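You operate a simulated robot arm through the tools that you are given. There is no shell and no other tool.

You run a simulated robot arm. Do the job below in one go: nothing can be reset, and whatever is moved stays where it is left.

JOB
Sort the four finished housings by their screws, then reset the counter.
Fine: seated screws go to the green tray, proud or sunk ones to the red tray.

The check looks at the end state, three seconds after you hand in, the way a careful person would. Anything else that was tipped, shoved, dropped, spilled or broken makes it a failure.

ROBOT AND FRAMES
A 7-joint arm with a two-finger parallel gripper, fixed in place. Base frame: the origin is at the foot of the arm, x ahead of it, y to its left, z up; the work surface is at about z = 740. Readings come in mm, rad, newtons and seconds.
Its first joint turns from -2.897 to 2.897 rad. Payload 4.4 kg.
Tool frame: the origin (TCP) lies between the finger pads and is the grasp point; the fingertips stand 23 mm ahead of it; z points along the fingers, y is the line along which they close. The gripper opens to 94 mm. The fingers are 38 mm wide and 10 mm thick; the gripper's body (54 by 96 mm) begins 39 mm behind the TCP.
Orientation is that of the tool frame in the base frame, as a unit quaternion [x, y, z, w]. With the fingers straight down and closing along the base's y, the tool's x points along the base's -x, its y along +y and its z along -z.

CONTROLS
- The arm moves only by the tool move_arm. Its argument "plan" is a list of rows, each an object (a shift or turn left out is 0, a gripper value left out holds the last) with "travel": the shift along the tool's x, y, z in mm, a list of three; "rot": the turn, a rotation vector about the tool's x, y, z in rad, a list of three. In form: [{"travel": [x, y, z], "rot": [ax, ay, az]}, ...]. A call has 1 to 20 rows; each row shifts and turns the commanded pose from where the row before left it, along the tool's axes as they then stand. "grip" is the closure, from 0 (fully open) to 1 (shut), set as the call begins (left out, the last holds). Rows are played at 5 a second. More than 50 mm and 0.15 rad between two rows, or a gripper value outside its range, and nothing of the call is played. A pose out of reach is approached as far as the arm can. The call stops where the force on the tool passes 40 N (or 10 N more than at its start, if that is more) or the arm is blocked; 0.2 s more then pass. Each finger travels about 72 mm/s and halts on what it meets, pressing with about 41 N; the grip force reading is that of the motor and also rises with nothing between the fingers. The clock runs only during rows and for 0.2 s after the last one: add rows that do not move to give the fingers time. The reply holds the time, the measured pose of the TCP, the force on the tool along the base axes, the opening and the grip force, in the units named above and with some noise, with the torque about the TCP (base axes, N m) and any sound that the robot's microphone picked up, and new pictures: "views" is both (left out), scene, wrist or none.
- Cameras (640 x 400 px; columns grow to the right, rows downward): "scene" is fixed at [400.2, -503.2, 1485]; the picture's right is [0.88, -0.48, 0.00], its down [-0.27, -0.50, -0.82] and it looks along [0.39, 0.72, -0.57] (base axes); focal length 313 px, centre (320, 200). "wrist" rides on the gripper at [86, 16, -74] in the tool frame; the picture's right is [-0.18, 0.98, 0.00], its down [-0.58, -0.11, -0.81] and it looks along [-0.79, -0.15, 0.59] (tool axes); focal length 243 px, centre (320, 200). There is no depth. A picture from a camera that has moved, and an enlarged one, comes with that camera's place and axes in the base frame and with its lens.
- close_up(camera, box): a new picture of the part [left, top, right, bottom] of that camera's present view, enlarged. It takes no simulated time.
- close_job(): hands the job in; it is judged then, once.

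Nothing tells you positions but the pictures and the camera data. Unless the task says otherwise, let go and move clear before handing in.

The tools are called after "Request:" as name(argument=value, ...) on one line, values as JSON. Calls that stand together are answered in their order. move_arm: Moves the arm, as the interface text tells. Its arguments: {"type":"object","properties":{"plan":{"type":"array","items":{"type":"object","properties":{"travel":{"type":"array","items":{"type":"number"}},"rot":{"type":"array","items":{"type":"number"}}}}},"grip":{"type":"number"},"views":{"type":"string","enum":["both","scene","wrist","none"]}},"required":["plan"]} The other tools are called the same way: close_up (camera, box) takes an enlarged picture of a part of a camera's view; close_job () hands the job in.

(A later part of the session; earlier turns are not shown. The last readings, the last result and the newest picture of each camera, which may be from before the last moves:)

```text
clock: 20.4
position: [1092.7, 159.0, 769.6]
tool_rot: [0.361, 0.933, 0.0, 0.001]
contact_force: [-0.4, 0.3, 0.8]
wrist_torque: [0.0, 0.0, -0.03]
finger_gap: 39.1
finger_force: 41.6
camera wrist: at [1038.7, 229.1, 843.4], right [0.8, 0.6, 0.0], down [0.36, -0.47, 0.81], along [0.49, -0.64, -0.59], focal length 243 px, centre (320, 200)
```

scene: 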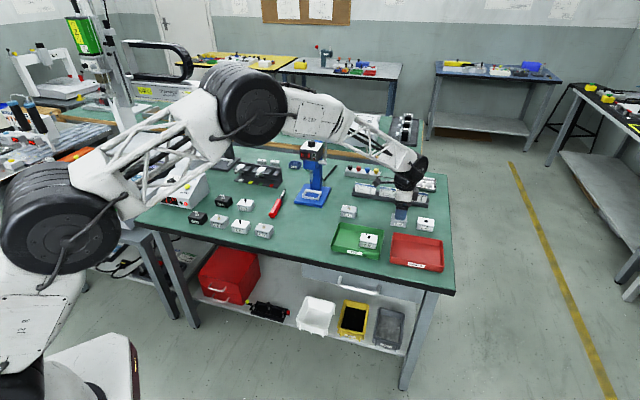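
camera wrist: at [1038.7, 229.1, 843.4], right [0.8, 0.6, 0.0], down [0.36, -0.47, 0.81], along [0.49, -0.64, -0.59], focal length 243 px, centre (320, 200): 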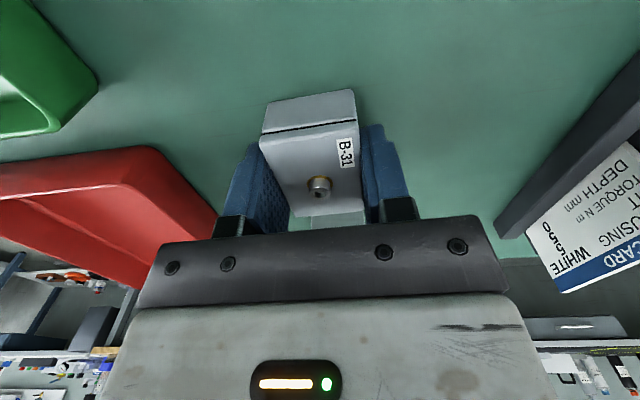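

B-31 is held. I'll lift it and carry it over the left half of the green tray.

Request:
move_arm(plan=[{"travel": [0, 0, -10]}, {"travel": [0, 0, -30]}, {"travel": [0, 0, -35]}, {"travel": [28.1, -23.5, 0]}, {"travel": [28.1, -23.5, 0]}, {"travel": [28.1, -23.5, 0]}, {"travel": [28.1, -23.5, 0]}, {"travel": [28.1, -23.4, 0]}, {"travel": [28, -23.4, 0]}, {"rot": [0, 0, 0.05]}, {"travel": [0, 0, 0]}, {"travel": [0, 0, 0]}])

Request:
close_up(camera="wrist", box=[150, 0, 450, 190])

```text
clock: 23.0
position: [874.0, 166.4, 842.2]
tool_rot: [0.384, 0.923, -0.001, 0.0]
contact_force: [0.0, 0.3, -0.7]
wrist_torque: [0.02, 0.0, 0.03]
finger_gap: 38.8
finger_force: 40.8
camera wrist: at [824.0, 239.8, 917.9], right [0.83, 0.56, 0.0], down [0.33, -0.49, 0.81], along [0.45, -0.67, -0.59], focal length 243 px, centre (320, 200)
```

scene: 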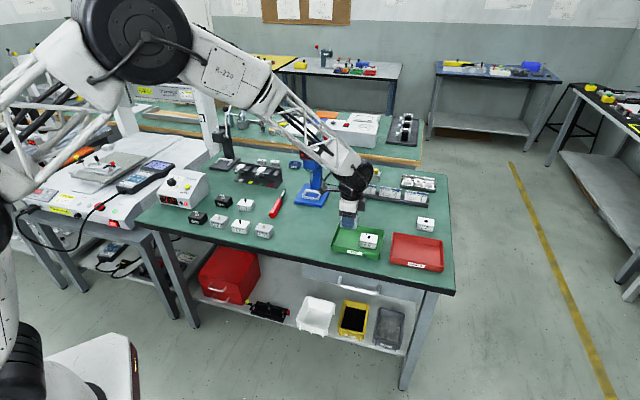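
wrist: 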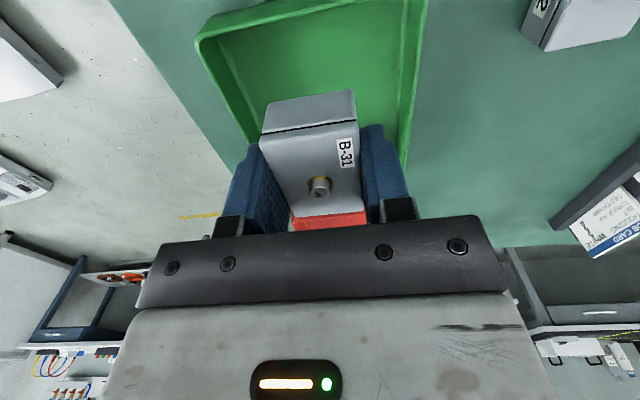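

```text
2.11 times, centred on (300, 95) of wrist
camera zoom: at [824.0, 239.8, 917.9], right [0.83, 0.56, 0.0], down [0.33, -0.49, 0.81], along [0.45, -0.67, -0.59], focal length 511 px, centre (362, 421)
```

zoom: 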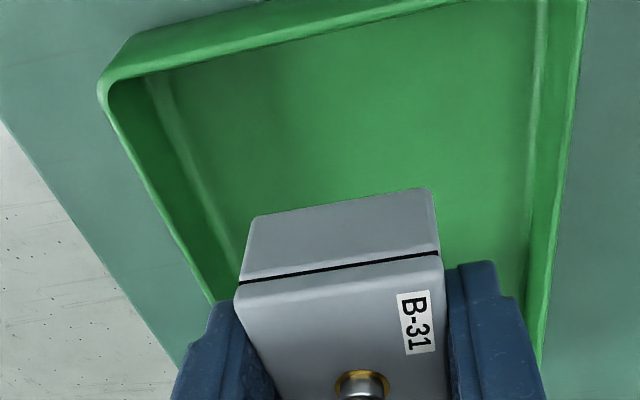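

It's centred between the rims with about 20 mm to the near end. Lowering to just above the floor, then creeping to contact.

Request:
move_arm(plan=[{"travel": [0, 0, 20]}, {"travel": [0, 0, 20]}, {"travel": [0, 0, 20]}, {"travel": [0, 0, 8]}, {"travel": [0, 0, 0]}, {"travel": [0, 0, 0]}])

Request:
move_arm(plan=[{"travel": [0, 0, 1]}, {"travel": [0, 0, 0.5]}, {"travel": [0, 0, 0]}, {"travel": [0, 0, 0]}], views="none")

```text
clock: 24.4
position: [873.1, 167.2, 774.9]
tool_rot: [0.384, 0.923, 0.0, 0.0]
contact_force: [-0.2, 0.2, -0.8]
wrist_torque: [0.0, 0.0, 0.02]
finger_gap: 38.8
finger_force: 40.8
camera wrist: at [822.7, 240.0, 849.8], right [0.83, 0.56, 0.0], down [0.33, -0.49, 0.81], along [0.45, -0.67, -0.59], focal length 243 px, centre (320, 200)
```

scene: 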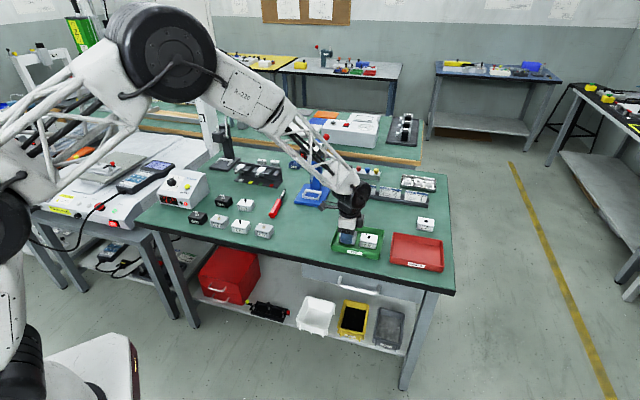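
wrist: 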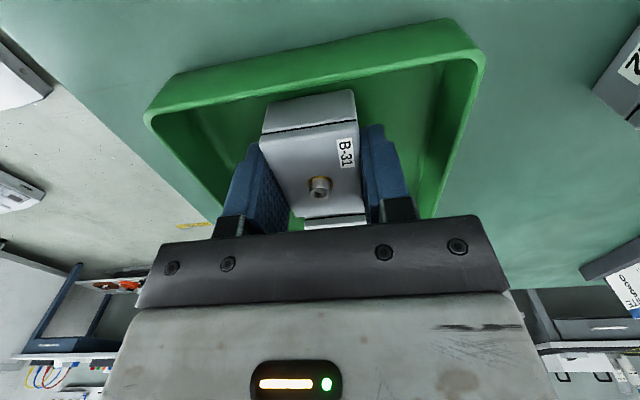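

```text
clock: 25.4
position: [872.7, 166.2, 774.6]
tool_rot: [0.384, 0.923, 0.0, 0.0]
contact_force: [-0.4, 0.3, -0.7]
wrist_torque: [0.0, 0.02, 0.03]
finger_gap: 39.1
finger_force: 41.2
```

Request:
move_arm(plan=[{"travel": [0, 0, 1]}, {"travel": [0, 0, 0]}, {"travel": [0, 0, 0]}], views="none")

```text
clock: 26.2
position: [873.2, 166.9, 773.7]
tool_rot: [0.383, 0.924, 0.0, 0.0]
contact_force: [-0.4, -0.3, -0.2]
wrist_torque: [0.0, 0.05, -0.01]
finger_gap: 39.1
finger_force: 40.4
```

B-31 has not touched down yet: the force is still near zero at z≈773.7. I'll go down another millimetre.

Request:
move_arm(plan=[{"travel": [0, 0, 0.6]}, {"travel": [0, 0, 0.4]}, {"travel": [0, 0, 0]}, {"travel": [0, 0, 0]}], views="none")

```text
clock: 27.2
position: [872.9, 166.2, 773.0]
tool_rot: [0.383, 0.924, 0.001, 0.001]
contact_force: [1.7, 2.3, 9.3]
wrist_torque: [0.03, 0.03, 0.05]
finger_gap: 38.9
finger_force: 40.4
```

B-31 is touching the tray floor (9.3 N). I'll release with a limited opening and lift clear.

Request:
move_arm(plan=[{"travel": [0, 0, -0.3]}, {"travel": [0, 0, 0]}, {"travel": [0, 0, 0]}, {"travel": [0, 0, 0]}], grip=0.36, views="wrist")

Request:
move_arm(plan=[{"travel": [0, 0, -10]}, {"travel": [0, 0, -25]}, {"travel": [0, 0, -30]}, {"travel": [0, 0, -35]}, {"travel": [0, 0, 0]}, {"travel": [0, 0, 0]}])

```text
clock: 28.2
position: [874.1, 166.9, 772.9]
tool_rot: [0.383, 0.924, 0.0, 0.0]
contact_force: [-0.4, 0.7, 0.1]
wrist_torque: [0.0, 0.03, 0.02]
finger_gap: 59.8
finger_force: 0.2
camera wrist: at [823.1, 240.3, 847.0], right [0.83, 0.56, 0.0], down [0.33, -0.49, 0.81], along [0.45, -0.67, -0.59], focal length 243 px, centre (320, 200)
```

wrist: 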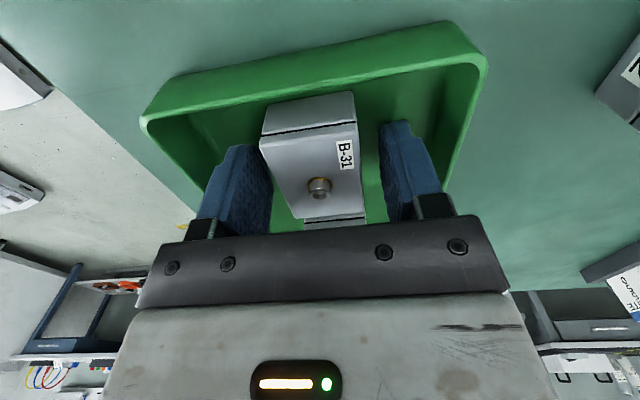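

```text
clock: 29.6
position: [873.8, 168.5, 871.3]
tool_rot: [0.383, 0.924, 0.0, 0.0]
contact_force: [-0.1, 0.0, 0.1]
wrist_torque: [0.03, -0.01, -0.01]
finger_gap: 60.2
finger_force: 0.1
camera wrist: at [824.0, 241.3, 946.2], right [0.83, 0.56, 0.0], down [0.33, -0.49, 0.81], along [0.45, -0.67, -0.59], focal length 243 px, centre (320, 200)
```

scene: 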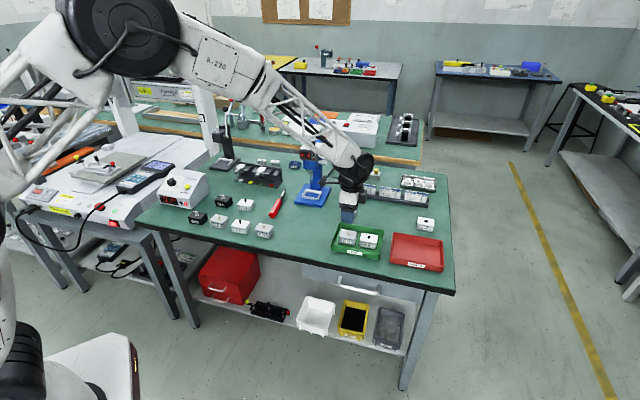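
wrist: 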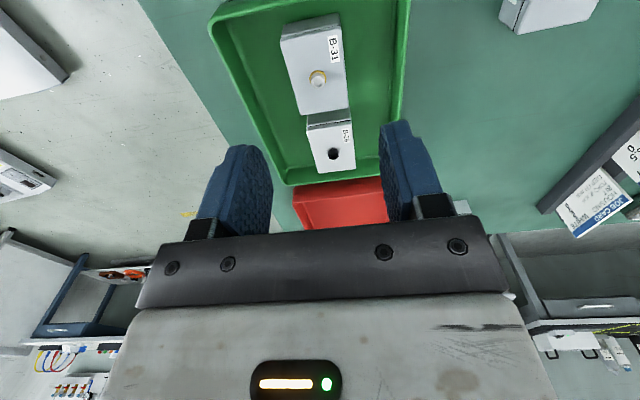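

Both seated housings are in the green tray. Now I'll move over B-45 at about (1162,92.5) and descend to check height.

Request:
move_arm(plan=[{"travel": [-32.1, 18.85, 0]}, {"travel": [-32.1, 18.85, 0]}, {"travel": [-32.1, 18.85, 0]}, {"travel": [-32.1, 18.85, 0]}, {"travel": [-32.1, 18.85, 0]}, {"travel": [-32.1, 18.85, 0]}, {"travel": [-32.1, 18.8, 0]}, {"travel": [-32.1, 18.8, 0]}, {"travel": [0, 0, 0], "rot": [0, 0, 0.02]}, {"travel": [0, 0, 0]}, {"travel": [0, 0, 0]}], grip=0.2)

```text
clock: 32.0
position: [1160.3, 90.4, 872.2]
tool_rot: [0.393, 0.92, 0.0, 0.0]
contact_force: [0.0, -0.4, -0.5]
wrist_torque: [0.02, -0.02, 0.0]
finger_gap: 74.9
finger_force: 0.0
camera wrist: at [1112.6, 164.2, 947.0], right [0.84, 0.55, 0.0], down [0.32, -0.5, 0.81], along [0.44, -0.68, -0.59], focal length 243 px, centre (320, 200)
```

scene: 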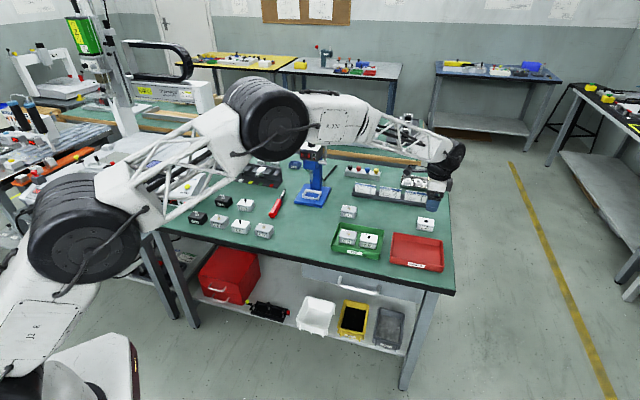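
wrist: 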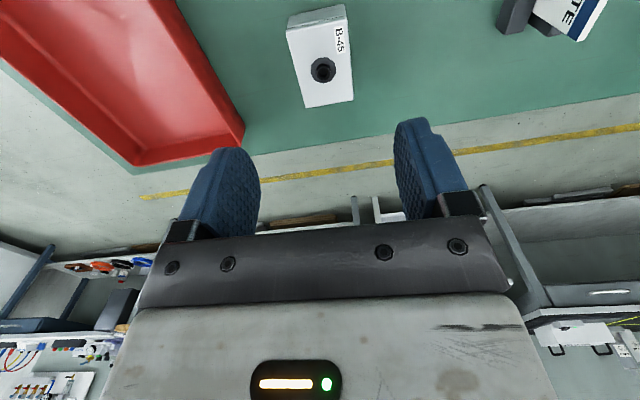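

The arm reaches B-45 with the tool vertical. Descending to the check height.

Request:
move_arm(plan=[{"travel": [0, 0, 20]}, {"travel": [0, 0, 20]}, {"travel": [0, 0, 17]}, {"travel": [0, 0, 0]}, {"travel": [0, 0, 0]}])

Request:
close_up(camera="wrist", box=[250, 30, 380, 170])

```text
clock: 33.2
position: [1160.5, 90.5, 815.9]
tool_rot: [0.393, 0.919, 0.001, 0.001]
contact_force: [-0.4, -0.5, 0.3]
wrist_torque: [0.03, 0.0, -0.04]
finger_gap: 75.2
finger_force: 0.0
camera wrist: at [1112.1, 164.4, 890.2], right [0.84, 0.55, 0.0], down [0.32, -0.5, 0.81], along [0.44, -0.68, -0.59], focal length 243 px, centre (320, 200)
```

scene: 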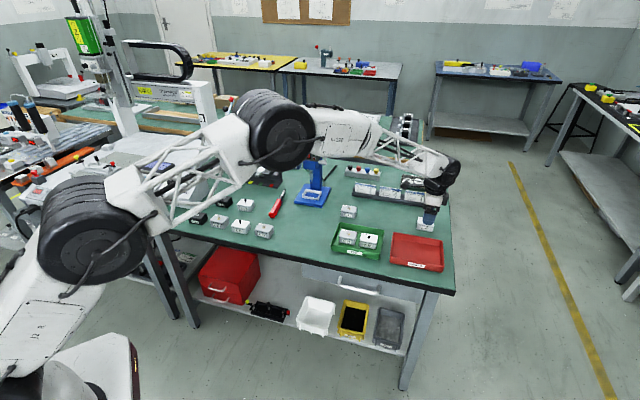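
wrist: 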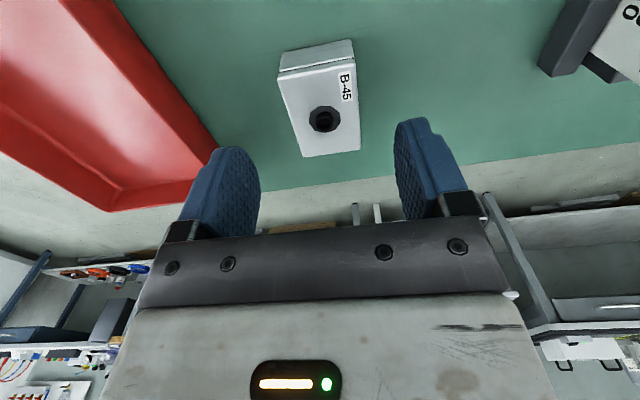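

```text
2.86 times, centred on (315, 100) of wrist
camera zoom: at [1112.1, 164.4, 890.2], right [0.84, 0.55, 0.0], down [0.32, -0.5, 0.81], along [0.44, -0.68, -0.59], focal length 693 px, centre (334, 486)
```

zoom: 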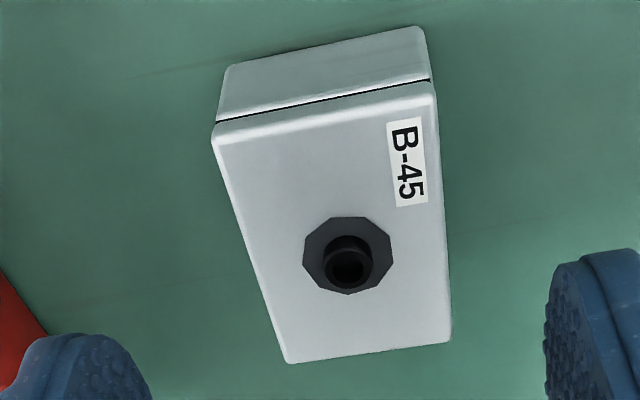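

B-45's screw is clearly sunk in a pit, so it goes to the red tray. I'll shift 3 mm sideways, descend and grip.

Request:
move_arm(plan=[{"travel": [1.1, 3.0, 16]}, {"travel": [0, 0, 16]}, {"travel": [0, 0, 14.5]}, {"travel": [0, 0, 0]}, {"travel": [0, 0, 0]}], views="wrist")

Request:
move_arm(plan=[{"travel": [0, 0, 0]}, {"travel": [0, 0, 0]}, {"travel": [0, 0, 0]}, {"travel": [0, 0, 0]}, {"travel": [0, 0, 0]}], grip=1, views="wrist")

```text
clock: 34.4
position: [1162.7, 94.2, 769.1]
tool_rot: [0.393, 0.919, 0.0, 0.0]
contact_force: [-0.1, -0.1, 0.1]
wrist_torque: [-0.02, 0.0, 0.0]
finger_gap: 75.3
finger_force: 0.1
camera wrist: at [1114.0, 168.4, 843.4], right [0.84, 0.55, 0.0], down [0.32, -0.5, 0.81], along [0.44, -0.68, -0.59], focal length 243 px, centre (320, 200)
```

wrist: 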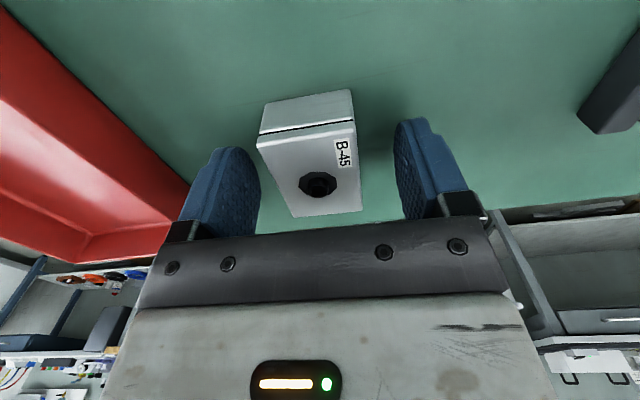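

```text
clock: 35.6
position: [1162.4, 95.0, 769.4]
tool_rot: [0.393, 0.92, 0.001, 0.0]
contact_force: [0.7, 0.0, 0.3]
wrist_torque: [-0.01, 0.0, 0.01]
finger_gap: 39.6
finger_force: 40.4
camera wrist: at [1114.0, 168.4, 843.5], right [0.84, 0.55, 0.0], down [0.32, -0.5, 0.81], along [0.44, -0.68, -0.59], focal length 243 px, centre (320, 200)
```

wrist: 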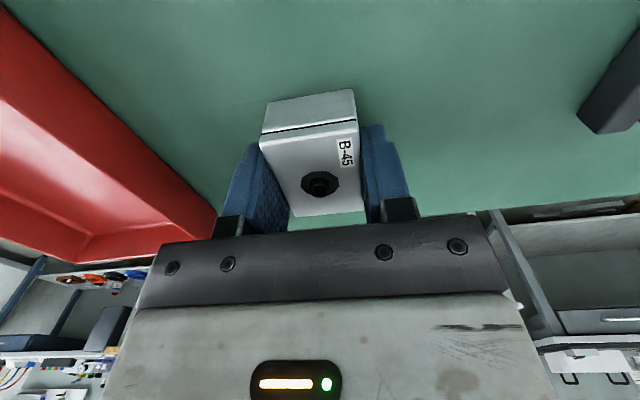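

B-45 is held. I'll lift it and carry it over the far half of the red tray.

Request:
move_arm(plan=[{"travel": [0, 0, -10]}, {"travel": [0, 0, -30]}, {"travel": [0, 0, -35]}, {"travel": [-3.5, -38.2, 0]}, {"travel": [-3.5, -38.2, 0]}, {"travel": [-3.5, -38.2, 0]}, {"travel": [-3.5, -38.1, 0]}, {"rot": [0, 0, -0.047]}, {"travel": [0, 0, 0]}, {"travel": [0, 0, 0]}])

Request:
close_up(camera="wrist", box=[150, 0, 450, 190])

```text
clock: 37.8
position: [1063.0, -20.6, 843.0]
tool_rot: [0.372, 0.928, 0.0, 0.0]
contact_force: [0.2, -0.7, -0.5]
wrist_torque: [-0.05, 0.01, -0.02]
finger_gap: 39.3
finger_force: 40.9
camera wrist: at [1010.3, 50.5, 918.9], right [0.81, 0.58, 0.0], down [0.35, -0.48, 0.81], along [0.47, -0.65, -0.59], focal length 243 px, centre (320, 200)
```

scene: 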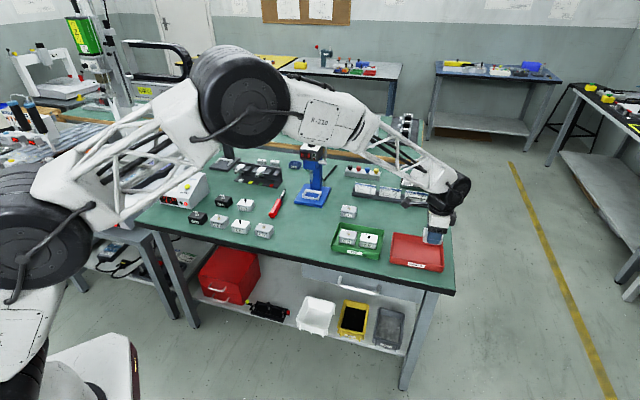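
wrist: 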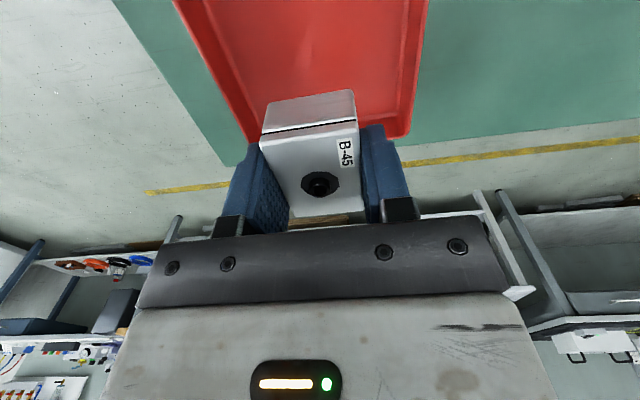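

```text
2.11 times, centred on (300, 95) of wrist
camera zoom: at [1010.3, 50.5, 918.9], right [0.81, 0.58, 0.0], down [0.35, -0.48, 0.81], along [0.47, -0.65, -0.59], focal length 511 px, centre (362, 421)
```

zoom: 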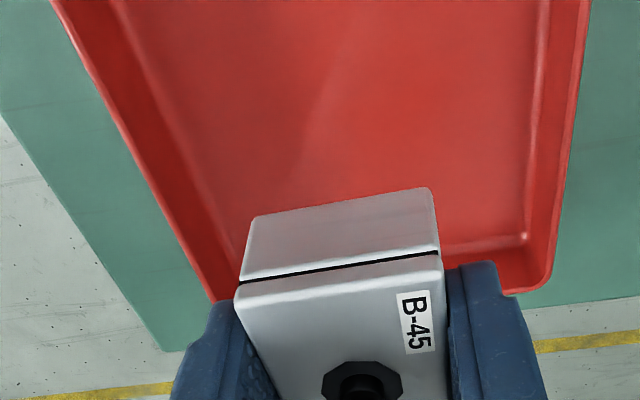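

The red tray is centred in the tool frame with its far rim 46 mm ahead, which is a good slot. Lowering.

Request:
move_arm(plan=[{"travel": [0, 0, 20]}, {"travel": [0, 0, 20]}, {"travel": [0, 0, 20]}, {"travel": [0, 0, 8]}, {"travel": [0, 0, 1.5]}, {"travel": [0, 0, 0]}, {"travel": [0, 0, 0]}])

Request:
move_arm(plan=[{"travel": [0, 0, 0.6]}, {"travel": [0, 0, 0.4]}, {"travel": [0, 0, 0]}, {"travel": [0, 0, 0]}], views="none")

```text
clock: 39.4
position: [1061.9, -21.8, 775.0]
tool_rot: [0.372, 0.928, 0.0, 0.0]
contact_force: [0.2, -0.2, -1.5]
wrist_torque: [-0.01, 0.0, 0.03]
finger_gap: 39.6
finger_force: 40.6
camera wrist: at [1010.3, 50.5, 849.3], right [0.81, 0.58, 0.0], down [0.35, -0.48, 0.81], along [0.47, -0.65, -0.59], focal length 243 px, centre (320, 200)
```

scene: 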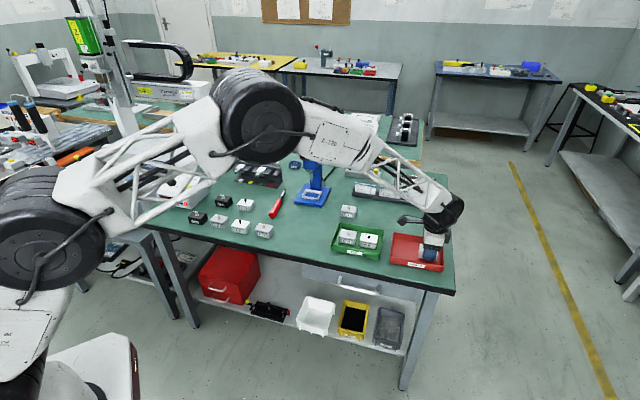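
wrist: 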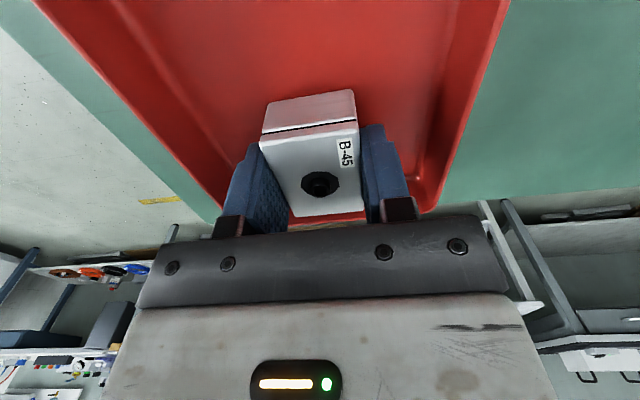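

```text
clock: 40.4
position: [1062.3, -19.8, 772.6]
tool_rot: [0.371, 0.928, 0.0, 0.0]
contact_force: [0.3, -0.2, -0.9]
wrist_torque: [0.02, -0.02, -0.03]
finger_gap: 39.4
finger_force: 40.7
```

No contact yet; another small step down.

Request:
move_arm(plan=[{"travel": [0, 0, 0.5]}, {"travel": [0, 0, 0.5]}, {"travel": [0, 0, 0]}, {"travel": [0, 0, 0]}], views="none")

```text
clock: 41.4
position: [1062.0, -21.9, 773.0]
tool_rot: [0.371, 0.929, 0.001, 0.001]
contact_force: [0.3, 0.2, 4.1]
wrist_torque: [0.03, 0.04, 0.0]
finger_gap: 39.2
finger_force: 41.4
```

B-45 has touched the floor of the red tray (4 N). Releasing with limited opening and lifting clear.

Request:
move_arm(plan=[{"travel": [0, 0, 0.2]}, {"travel": [0, 0, 0]}, {"travel": [0, 0, 0]}, {"travel": [0, 0, 0]}], grip=0.36, views="wrist")

Request:
move_arm(plan=[{"travel": [0, 0, -10]}, {"travel": [0, 0, -25]}, {"travel": [0, 0, -30]}, {"travel": [0, 0, -35]}, {"travel": [0, 0, 0]}, {"travel": [0, 0, 0]}])

```text
clock: 42.4
position: [1062.3, -21.6, 771.0]
tool_rot: [0.371, 0.929, 0.0, 0.0]
contact_force: [0.5, -0.2, 1.1]
wrist_torque: [0.04, 0.01, 0.0]
finger_gap: 60.2
finger_force: 0.2
camera wrist: at [1010.1, 50.0, 847.1], right [0.81, 0.58, 0.0], down [0.35, -0.48, 0.81], along [0.47, -0.65, -0.59], focal length 243 px, centre (320, 200)
```

wrist: 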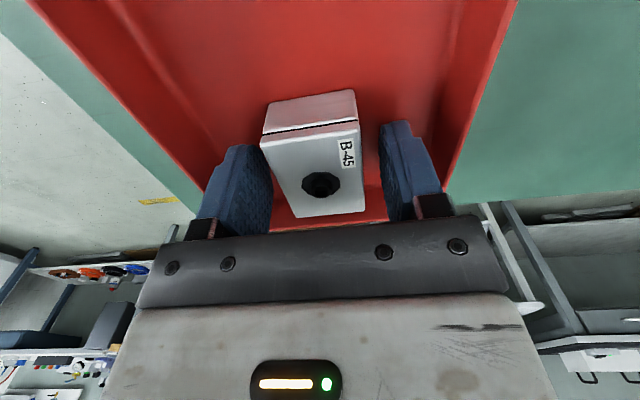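

```text
clock: 43.8
position: [1061.3, -20.3, 872.0]
tool_rot: [0.371, 0.929, 0.0, 0.001]
contact_force: [-0.2, 0.1, 0.1]
wrist_torque: [-0.01, 0.01, 0.02]
finger_gap: 60.0
finger_force: 0.0
camera wrist: at [1009.8, 51.3, 945.9], right [0.81, 0.58, 0.0], down [0.35, -0.48, 0.81], along [0.47, -0.65, -0.59], focal length 243 px, centre (320, 200)
```

scene: 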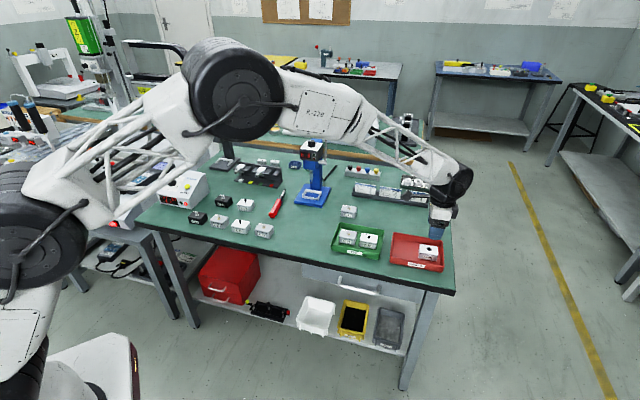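
wrist: 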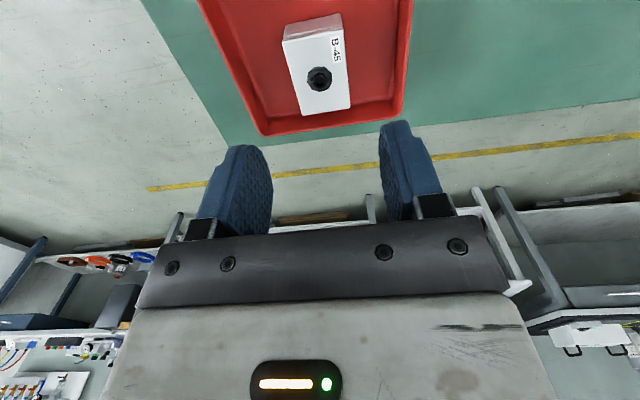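

B-45 is in the red tray. B-12 sits near the press's lever, so I'll look at the press closely before choosing the approach.

Request:
close_up(camera="scene", box=[285, 130, 365, 225])

Request:
close_up(camera="scene", box=[295, 130, 345, 170])

```text
4.21 times, centred on (325, 178) of scene
camera zoom: at [400.2, -503.2, 1485.0], right [0.88, -0.48, 0.0], down [-0.27, -0.5, -0.82], along [0.39, 0.72, -0.57], focal length 1316 px, centre (299, 295)
```

zoom: 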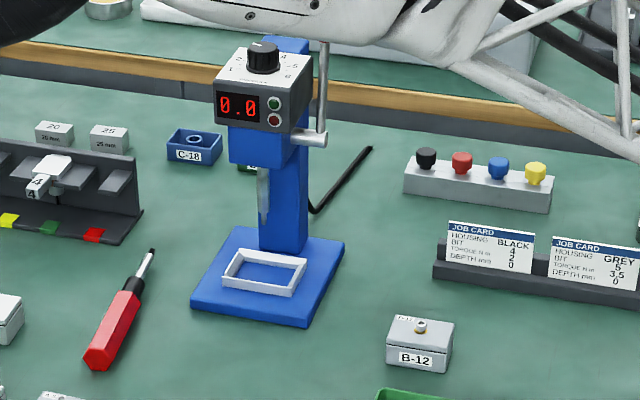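

```text
10.00 times, centred on (320, 150) of scene
camera zoom: at [400.2, -503.2, 1485.0], right [0.88, -0.48, 0.0], down [-0.27, -0.5, -0.82], along [0.39, 0.72, -0.57], focal length 3126 px, centre (320, 700)
```

zoom: 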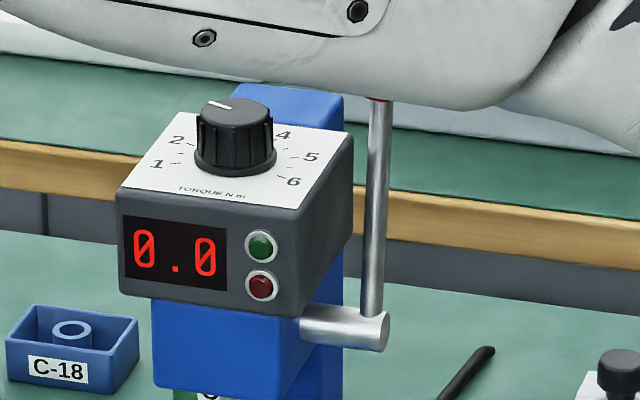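

The lever rod is at about (918,406) and the wrist camera would come close to it, so I'll approach B-12 from its right side. First I'll hover 40 mm right of it to measure.

Request:
move_arm(plan=[{"travel": [31.3, 19.6, 0]}, {"travel": [31.3, 19.6, 0]}, {"travel": [31.3, 19.6, 0]}, {"travel": [31.3, 19.6, 0]}, {"travel": [31.3, 19.6, 0]}, {"travel": [31.3, 19.6, 0]}, {"travel": [31.3, 19.5, 0]}, {"travel": [31.1, 19.4, 0]}, {"travel": [0, 0, 20]}, {"travel": [0, 0, 20]}, {"travel": [0, 0, 17]}, {"travel": [0, 0, 0]}, {"travel": [0, 0, 0]}], grip=0.2)

Request:
close_up(camera="wrist", box=[240, 0, 400, 130])

Request:
close_up(camera="scene", box=[290, 110, 410, 230])

```text
clock: 46.6
position: [990.9, 266.1, 815.3]
tool_rot: [0.371, 0.929, 0.001, 0.0]
contact_force: [-1.0, -0.7, 0.4]
wrist_torque: [-0.01, 0.0, 0.0]
finger_gap: 74.9
finger_force: 0.1
camera wrist: at [938.9, 336.7, 889.5], right [0.81, 0.58, 0.0], down [0.35, -0.48, 0.81], along [0.47, -0.65, -0.59], focal length 243 px, centre (320, 200)
```

scene: 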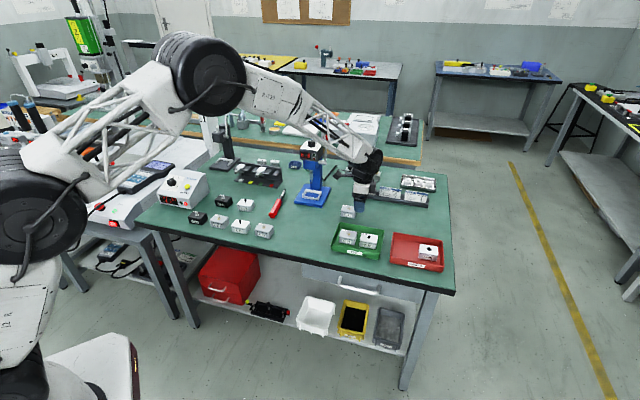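
wrist: 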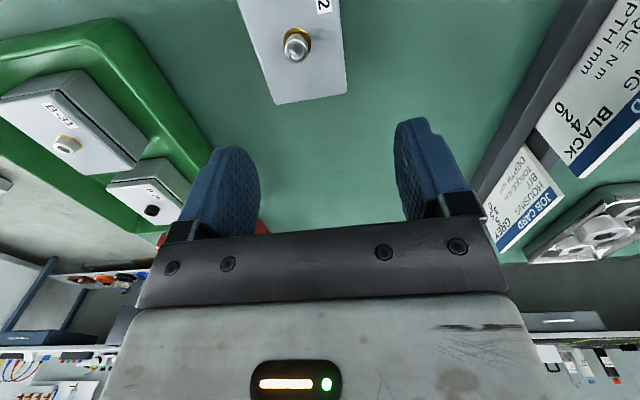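

```text
3.08 times, centred on (320, 65) of wrist
camera zoom: at [938.9, 336.7, 889.5], right [0.81, 0.58, 0.0], down [0.35, -0.48, 0.81], along [0.47, -0.65, -0.59], focal length 746 px, centre (320, 615)
```

zoom: 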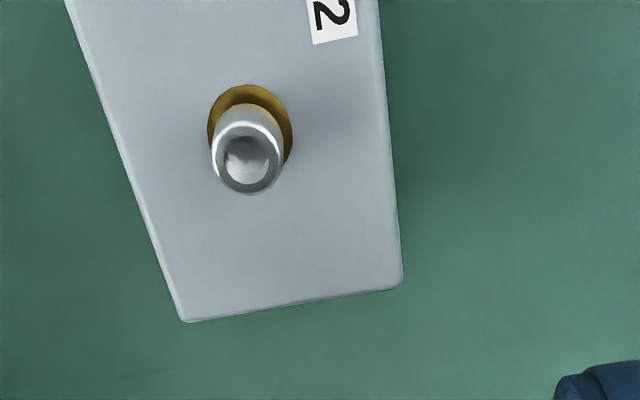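

```text
3.33 times, centred on (350, 170) of scene
camera zoom: at [400.2, -503.2, 1485.0], right [0.88, -0.48, 0.0], down [-0.27, -0.5, -0.82], along [0.39, 0.72, -0.57], focal length 1042 px, centre (220, 300)
```

zoom: 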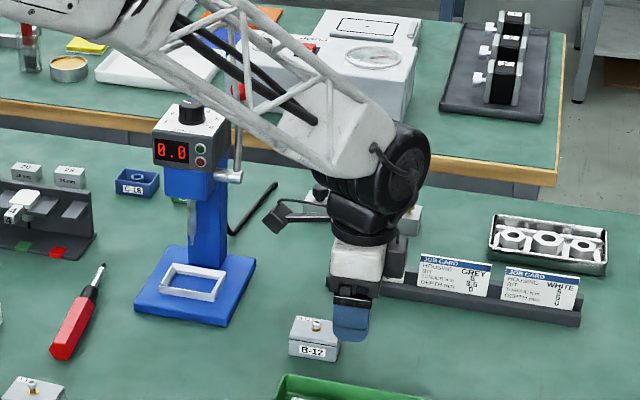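

B-12 is plainly proud, with a visible gap under the head, so it goes to red. It's aligned, with its centre 42 mm to my left. I'll go down beside it and then slide in low, keeping the camera under the lever.

Request:
move_arm(plan=[{"travel": [0, -2.4, 16]}, {"travel": [0, 0, 16]}, {"travel": [0, 0, 14]}, {"travel": [0, 0, 0]}, {"travel": [0, 0, 0]}])

Request:
move_arm(plan=[{"travel": [10, 0, 0]}, {"travel": [12, 0, 0]}, {"travel": [12, 0, 0]}, {"travel": [8.3, 0, 0]}, {"travel": [0, 0, 0]}, {"travel": [0, 0, 0]}])

```text
clock: 47.8
position: [987.4, 263.6, 768.6]
tool_rot: [0.372, 0.928, 0.0, 0.0]
contact_force: [0.0, 0.6, 0.0]
wrist_torque: [0.02, -0.02, 0.0]
finger_gap: 75.2
finger_force: 0.1
camera wrist: at [935.2, 334.8, 842.6], right [0.81, 0.58, 0.0], down [0.35, -0.48, 0.81], along [0.47, -0.65, -0.59], focal length 243 px, centre (320, 200)
```

scene: 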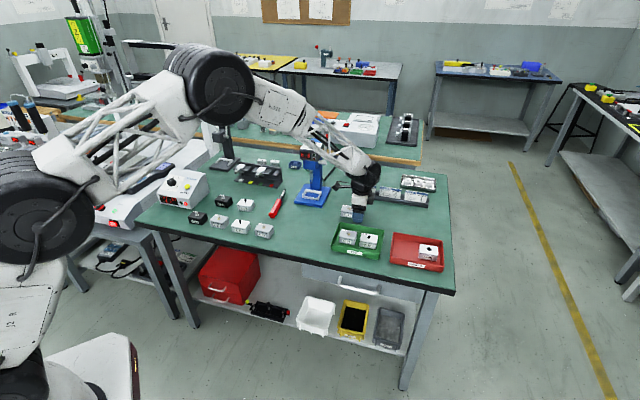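
wrist: 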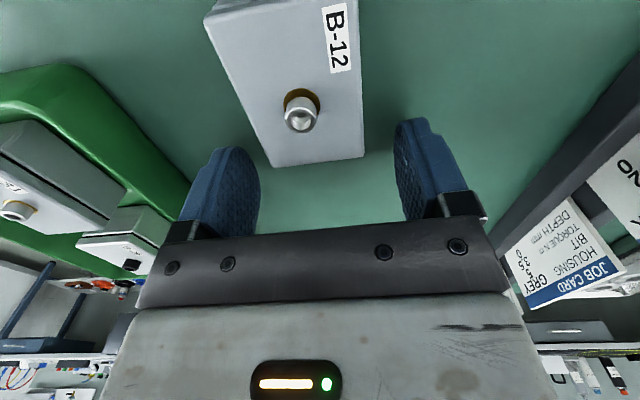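

```text
clock: 49.2
position: [956.5, 291.4, 767.9]
tool_rot: [0.371, 0.929, 0.0, 0.0]
contact_force: [0.6, 0.2, 1.4]
wrist_torque: [0.01, 0.0, 0.01]
finger_gap: 75.0
finger_force: 0.0
camera wrist: at [904.2, 363.6, 842.7], right [0.81, 0.58, 0.0], down [0.35, -0.48, 0.81], along [0.47, -0.65, -0.59], focal length 243 px, centre (320, 200)
```

scene: 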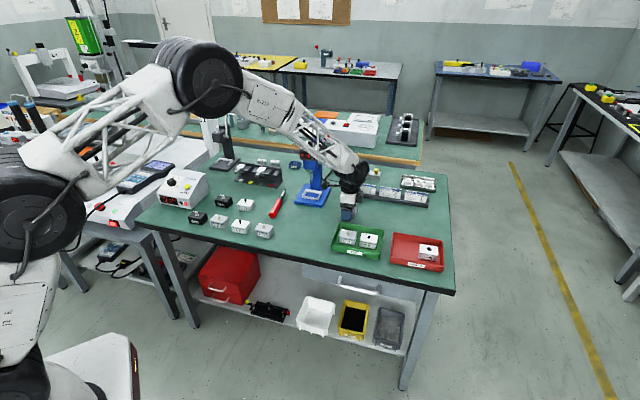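
wrist: 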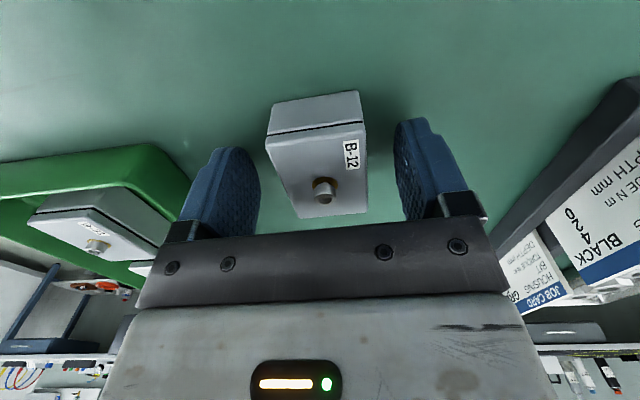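

B-12 is between the fingers, about 3 mm off centre. I'll correct that and close.

Request:
move_arm(plan=[{"travel": [0, 3.0, 0]}, {"travel": [0, 0, 0]}, {"travel": [0, 0, 0]}], views="none")

Request:
move_arm(plan=[{"travel": [0, 0, 0]}, {"travel": [0, 0, 0]}, {"travel": [0, 0, 0]}, {"travel": [0, 0, 0]}, {"travel": [0, 0, 0]}], grip=1, views="wrist")

```text
clock: 50.0
position: [958.5, 296.1, 768.4]
tool_rot: [0.371, 0.929, 0.0, -0.001]
contact_force: [0.2, 0.2, 0.2]
wrist_torque: [0.0, 0.03, 0.0]
finger_gap: 75.2
finger_force: 0.0
```

```text
clock: 51.2
position: [958.8, 294.1, 768.5]
tool_rot: [0.372, 0.928, 0.0, 0.0]
contact_force: [0.1, 0.0, 0.0]
wrist_torque: [-0.01, 0.01, 0.01]
finger_gap: 39.2
finger_force: 41.3
camera wrist: at [906.1, 365.8, 843.2], right [0.81, 0.58, 0.0], down [0.35, -0.48, 0.81], along [0.47, -0.65, -0.59], focal length 243 px, centre (320, 200)
```

wrist: 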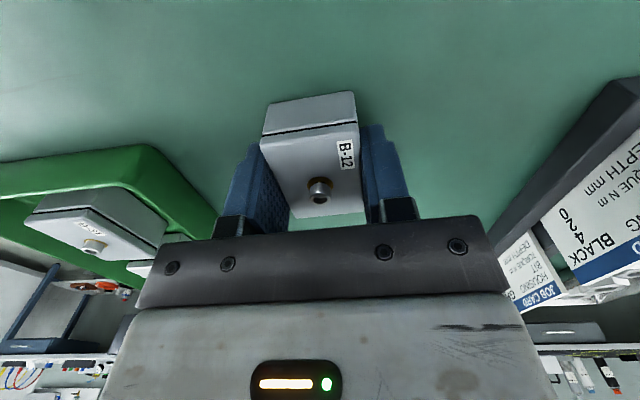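

B-12 is held. I'll lift slightly, back out to the right from under the lever, rise, and carry it to the near half of the red tray.

Request:
move_arm(plan=[{"travel": [0, 0, -6]}, {"travel": [0, 0, -6]}, {"travel": [-25, 0, 0]}, {"travel": [-30, 0, 0]}, {"travel": [-25, 0, 0]}, {"travel": [0, 0, -30]}, {"travel": [0, 0, -35]}, {"travel": [-23.4, -26.3, 0]}, {"travel": [-23.4, -26.3, 0]}, {"travel": [-23.4, -26.3, 0]}, {"travel": [-23.4, -26.2, 0]}, {"travel": [-23.3, -26.2, 0]}, {"travel": [-23.3, -26.2, 0]}, {"travel": [0, 0, 0]}, {"travel": [0, 0, 0]}])

Request:
close_up(camera="wrist", box=[150, 0, 450, 190])

```text
clock: 54.4
position: [1010.2, 26.9, 846.6]
tool_rot: [0.372, 0.928, 0.0, 0.0]
contact_force: [0.0, 0.5, -0.4]
wrist_torque: [0.0, -0.03, -0.02]
finger_gap: 38.9
finger_force: 41.5
camera wrist: at [957.8, 98.4, 920.5], right [0.81, 0.58, 0.0], down [0.35, -0.48, 0.81], along [0.47, -0.65, -0.59], focal length 243 px, centre (320, 200)
```

scene: 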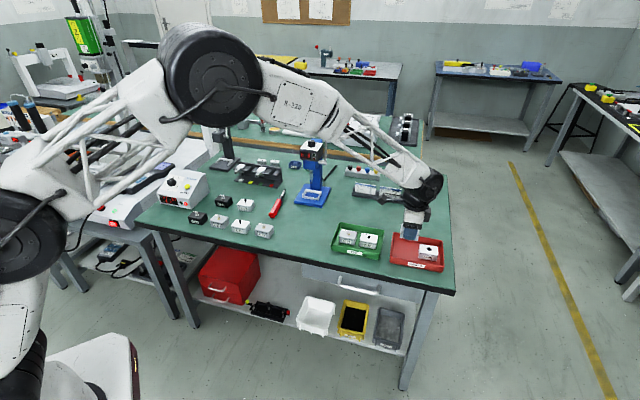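
wrist: 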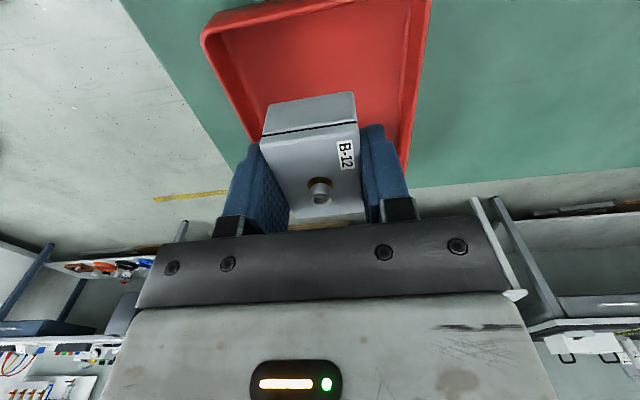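

```text
2.11 times, centred on (300, 95) of wrist
camera zoom: at [957.8, 98.4, 920.5], right [0.81, 0.58, 0.0], down [0.35, -0.48, 0.81], along [0.47, -0.65, -0.59], focal length 511 px, centre (362, 421)
```

zoom: 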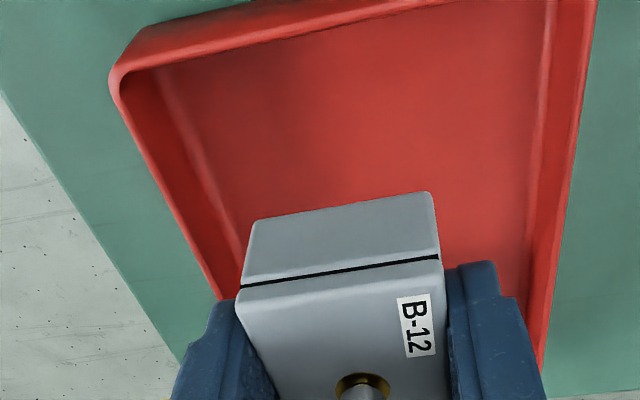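

The slot looks right: near rim about 46 mm behind and the sides centred within about 1 mm. Lowering.

Request:
move_arm(plan=[{"travel": [0, 1, 20]}, {"travel": [0, 0, 20]}, {"travel": [0, 0, 20]}, {"travel": [0, 0, 10]}, {"travel": [0, 0, 2]}, {"travel": [0, 0, 0]}, {"travel": [0, 0, 0]}])

Request:
move_arm(plan=[{"travel": [0, 0, 0.6]}, {"travel": [0, 0, 0.4]}, {"travel": [0, 0, 0]}, {"travel": [0, 0, 0]}], views="none")

```text
clock: 56.0
position: [1009.6, 29.1, 773.5]
tool_rot: [0.371, 0.929, 0.0, 0.0]
contact_force: [-0.3, -0.7, 0.0]
wrist_torque: [0.0, -0.03, 0.02]
finger_gap: 39.0
finger_force: 40.9
camera wrist: at [958.8, 100.8, 847.8], right [0.81, 0.58, 0.0], down [0.35, -0.48, 0.81], along [0.47, -0.65, -0.59], focal length 243 px, centre (320, 200)
```

scene: 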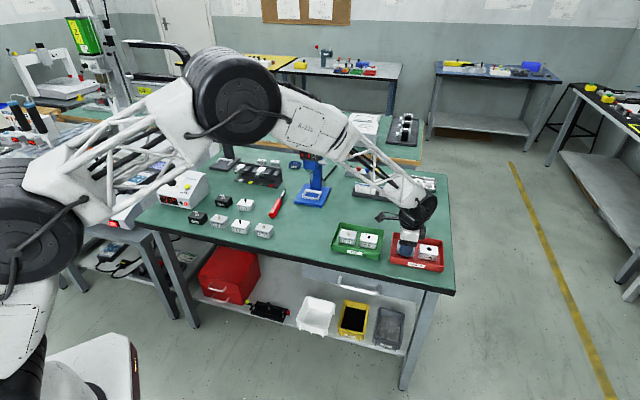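
wrist: 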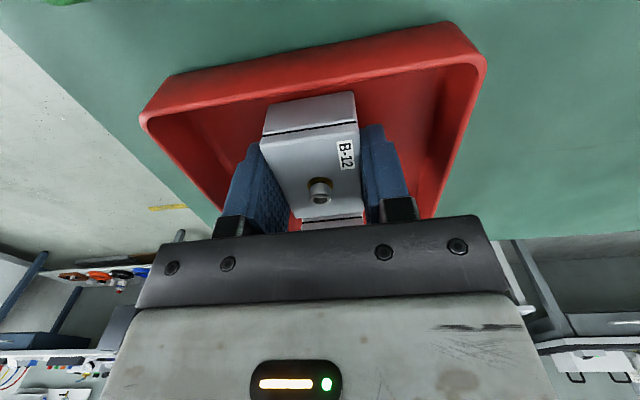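

```text
clock: 57.0
position: [1011.4, 30.3, 772.5]
tool_rot: [0.371, 0.928, 0.0, -0.001]
contact_force: [-0.1, -0.5, -0.3]
wrist_torque: [-0.01, 0.03, 0.0]
finger_gap: 39.1
finger_force: 41.1
```

Request:
move_arm(plan=[{"travel": [0, 0, 0.5]}, {"travel": [0, 0, 0.5]}, {"travel": [0, 0, 0]}, {"travel": [0, 0, 0]}], views="none")

```text
clock: 58.0
position: [1011.0, 28.7, 772.1]
tool_rot: [0.372, 0.928, 0.001, 0.001]
contact_force: [-0.2, 1.2, 11.1]
wrist_torque: [0.04, 0.02, 0.02]
finger_gap: 38.9
finger_force: 40.6
```

B-12 is on the red tray's floor (11 N). Releasing with limited opening and lifting clear.

Request:
move_arm(plan=[{"travel": [0, 0, -0.3]}, {"travel": [0, 0, 0]}, {"travel": [0, 0, 0]}, {"travel": [0, 0, 0]}], grip=0.36, views="none")

Request:
move_arm(plan=[{"travel": [0, 0, -10]}, {"travel": [0, 0, -25]}, {"travel": [0, 0, -35]}, {"travel": [0, 0, -40]}, {"travel": [0, 0, -40]}, {"travel": [0, 0, 0]}, {"travel": [0, 0, 0]}])

Request:
close_up(camera="scene", box=[325, 195, 455, 280])

Request:
close_up(camera="scene", box=[150, 155, 220, 220])

```text
clock: 59.0
position: [1010.1, 29.5, 772.2]
tool_rot: [0.371, 0.929, 0.001, 0.0]
contact_force: [0.1, -0.5, 0.2]
wrist_torque: [-0.03, -0.03, 0.02]
finger_gap: 60.3
finger_force: 0.0
```

```text
clock: 60.6
position: [1006.8, 30.2, 923.9]
tool_rot: [0.372, 0.928, 0.0, 0.0]
contact_force: [-1.2, -0.1, 0.2]
wrist_torque: [0.01, 0.02, 0.0]
finger_gap: 59.9
finger_force: 0.0
camera wrist: at [954.5, 102.2, 996.8], right [0.81, 0.58, 0.0], down [0.35, -0.48, 0.81], along [0.47, -0.65, -0.59], focal length 243 px, centre (320, 200)
```

scene: 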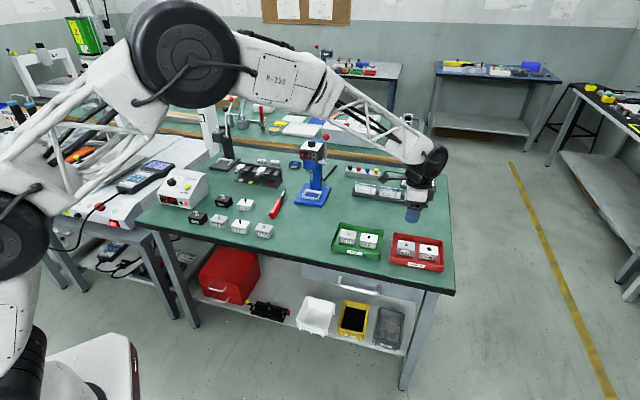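
wrist: 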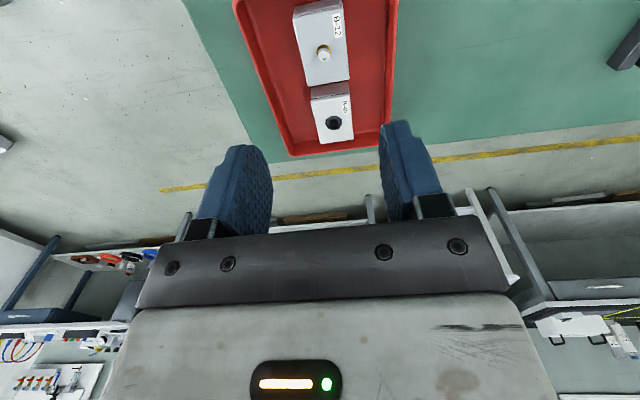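

```text
4.71 times, centred on (390, 238) of scene
camera zoom: at [400.2, -503.2, 1485.0], right [0.88, -0.48, 0.0], down [-0.27, -0.5, -0.82], along [0.39, 0.72, -0.57], focal length 1471 px, centre (-9, 24)
```

zoom: 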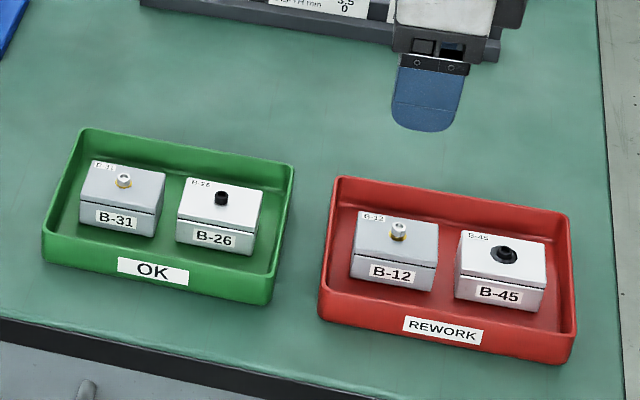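

```text
6.15 times, centred on (185, 188) of scene
camera zoom: at [400.2, -503.2, 1485.0], right [0.88, -0.48, 0.0], down [-0.27, -0.5, -0.82], along [0.39, 0.72, -0.57], focal length 1924 px, centre (1151, 277)
```

zoom: 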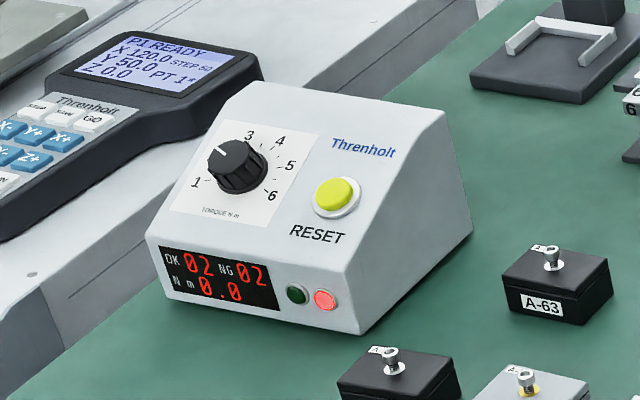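

All four housings are sorted correctly: B-31 and B-26 in OK, B-12 and B-45 in REWORK. Next I'll raise and retract around the press toward the console with the RESET button.

Request:
move_arm(plan=[{"travel": [29.1, -6.9, -22]}, {"travel": [29.1, -6.9, -22]}, {"travel": [29.1, -6.9, -22]}, {"travel": [29.1, -6.9, -22]}, {"travel": [29.1, -6.9, -22]}, {"travel": [29.1, -6.9, -22]}, {"travel": [29.1, -6.9, -22]}, {"travel": [29.1, -6.9, -22]}, {"travel": [37.5, 7.2, 0]}, {"travel": [37.5, 7.2, 0]}, {"travel": [37.5, 7.2, 0]}, {"travel": [37.5, 7.2, 0]}, {"travel": [37.5, 7.2, 0]}, {"travel": [37.5, 7.2, 0]}, {"travel": [37.5, 7.2, 0]}, {"travel": [37.5, 7.2, 0]}, {"travel": [37.5, 7.2, 0]}, {"travel": [0, 0, 0]}], grip=1)

```text
clock: 64.4
position: [603.4, 431.5, 1096.9]
tool_rot: [0.371, 0.928, 0.0, 0.0]
contact_force: [-0.1, -0.1, 0.0]
wrist_torque: [-0.01, -0.01, -0.01]
finger_gap: 0.0
finger_force: 41.0
camera wrist: at [550.4, 502.9, 1171.4], right [0.81, 0.58, 0.0], down [0.35, -0.48, 0.81], along [0.47, -0.65, -0.59], focal length 243 px, centre (320, 200)
```

scene: 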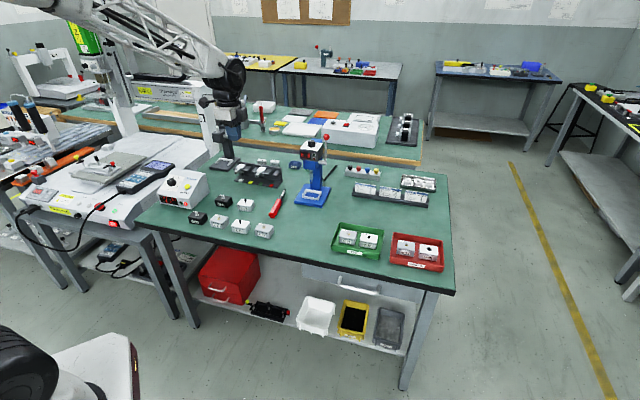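
wrist: 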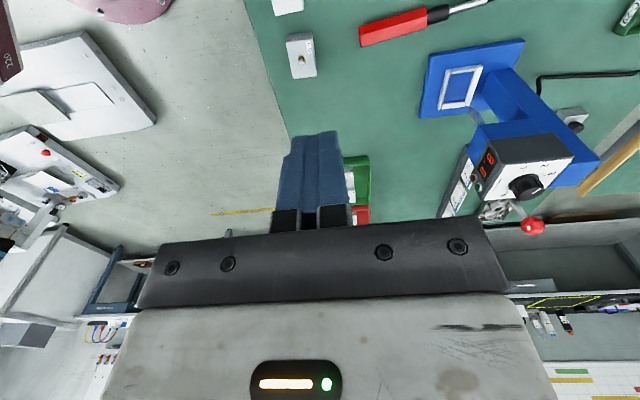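

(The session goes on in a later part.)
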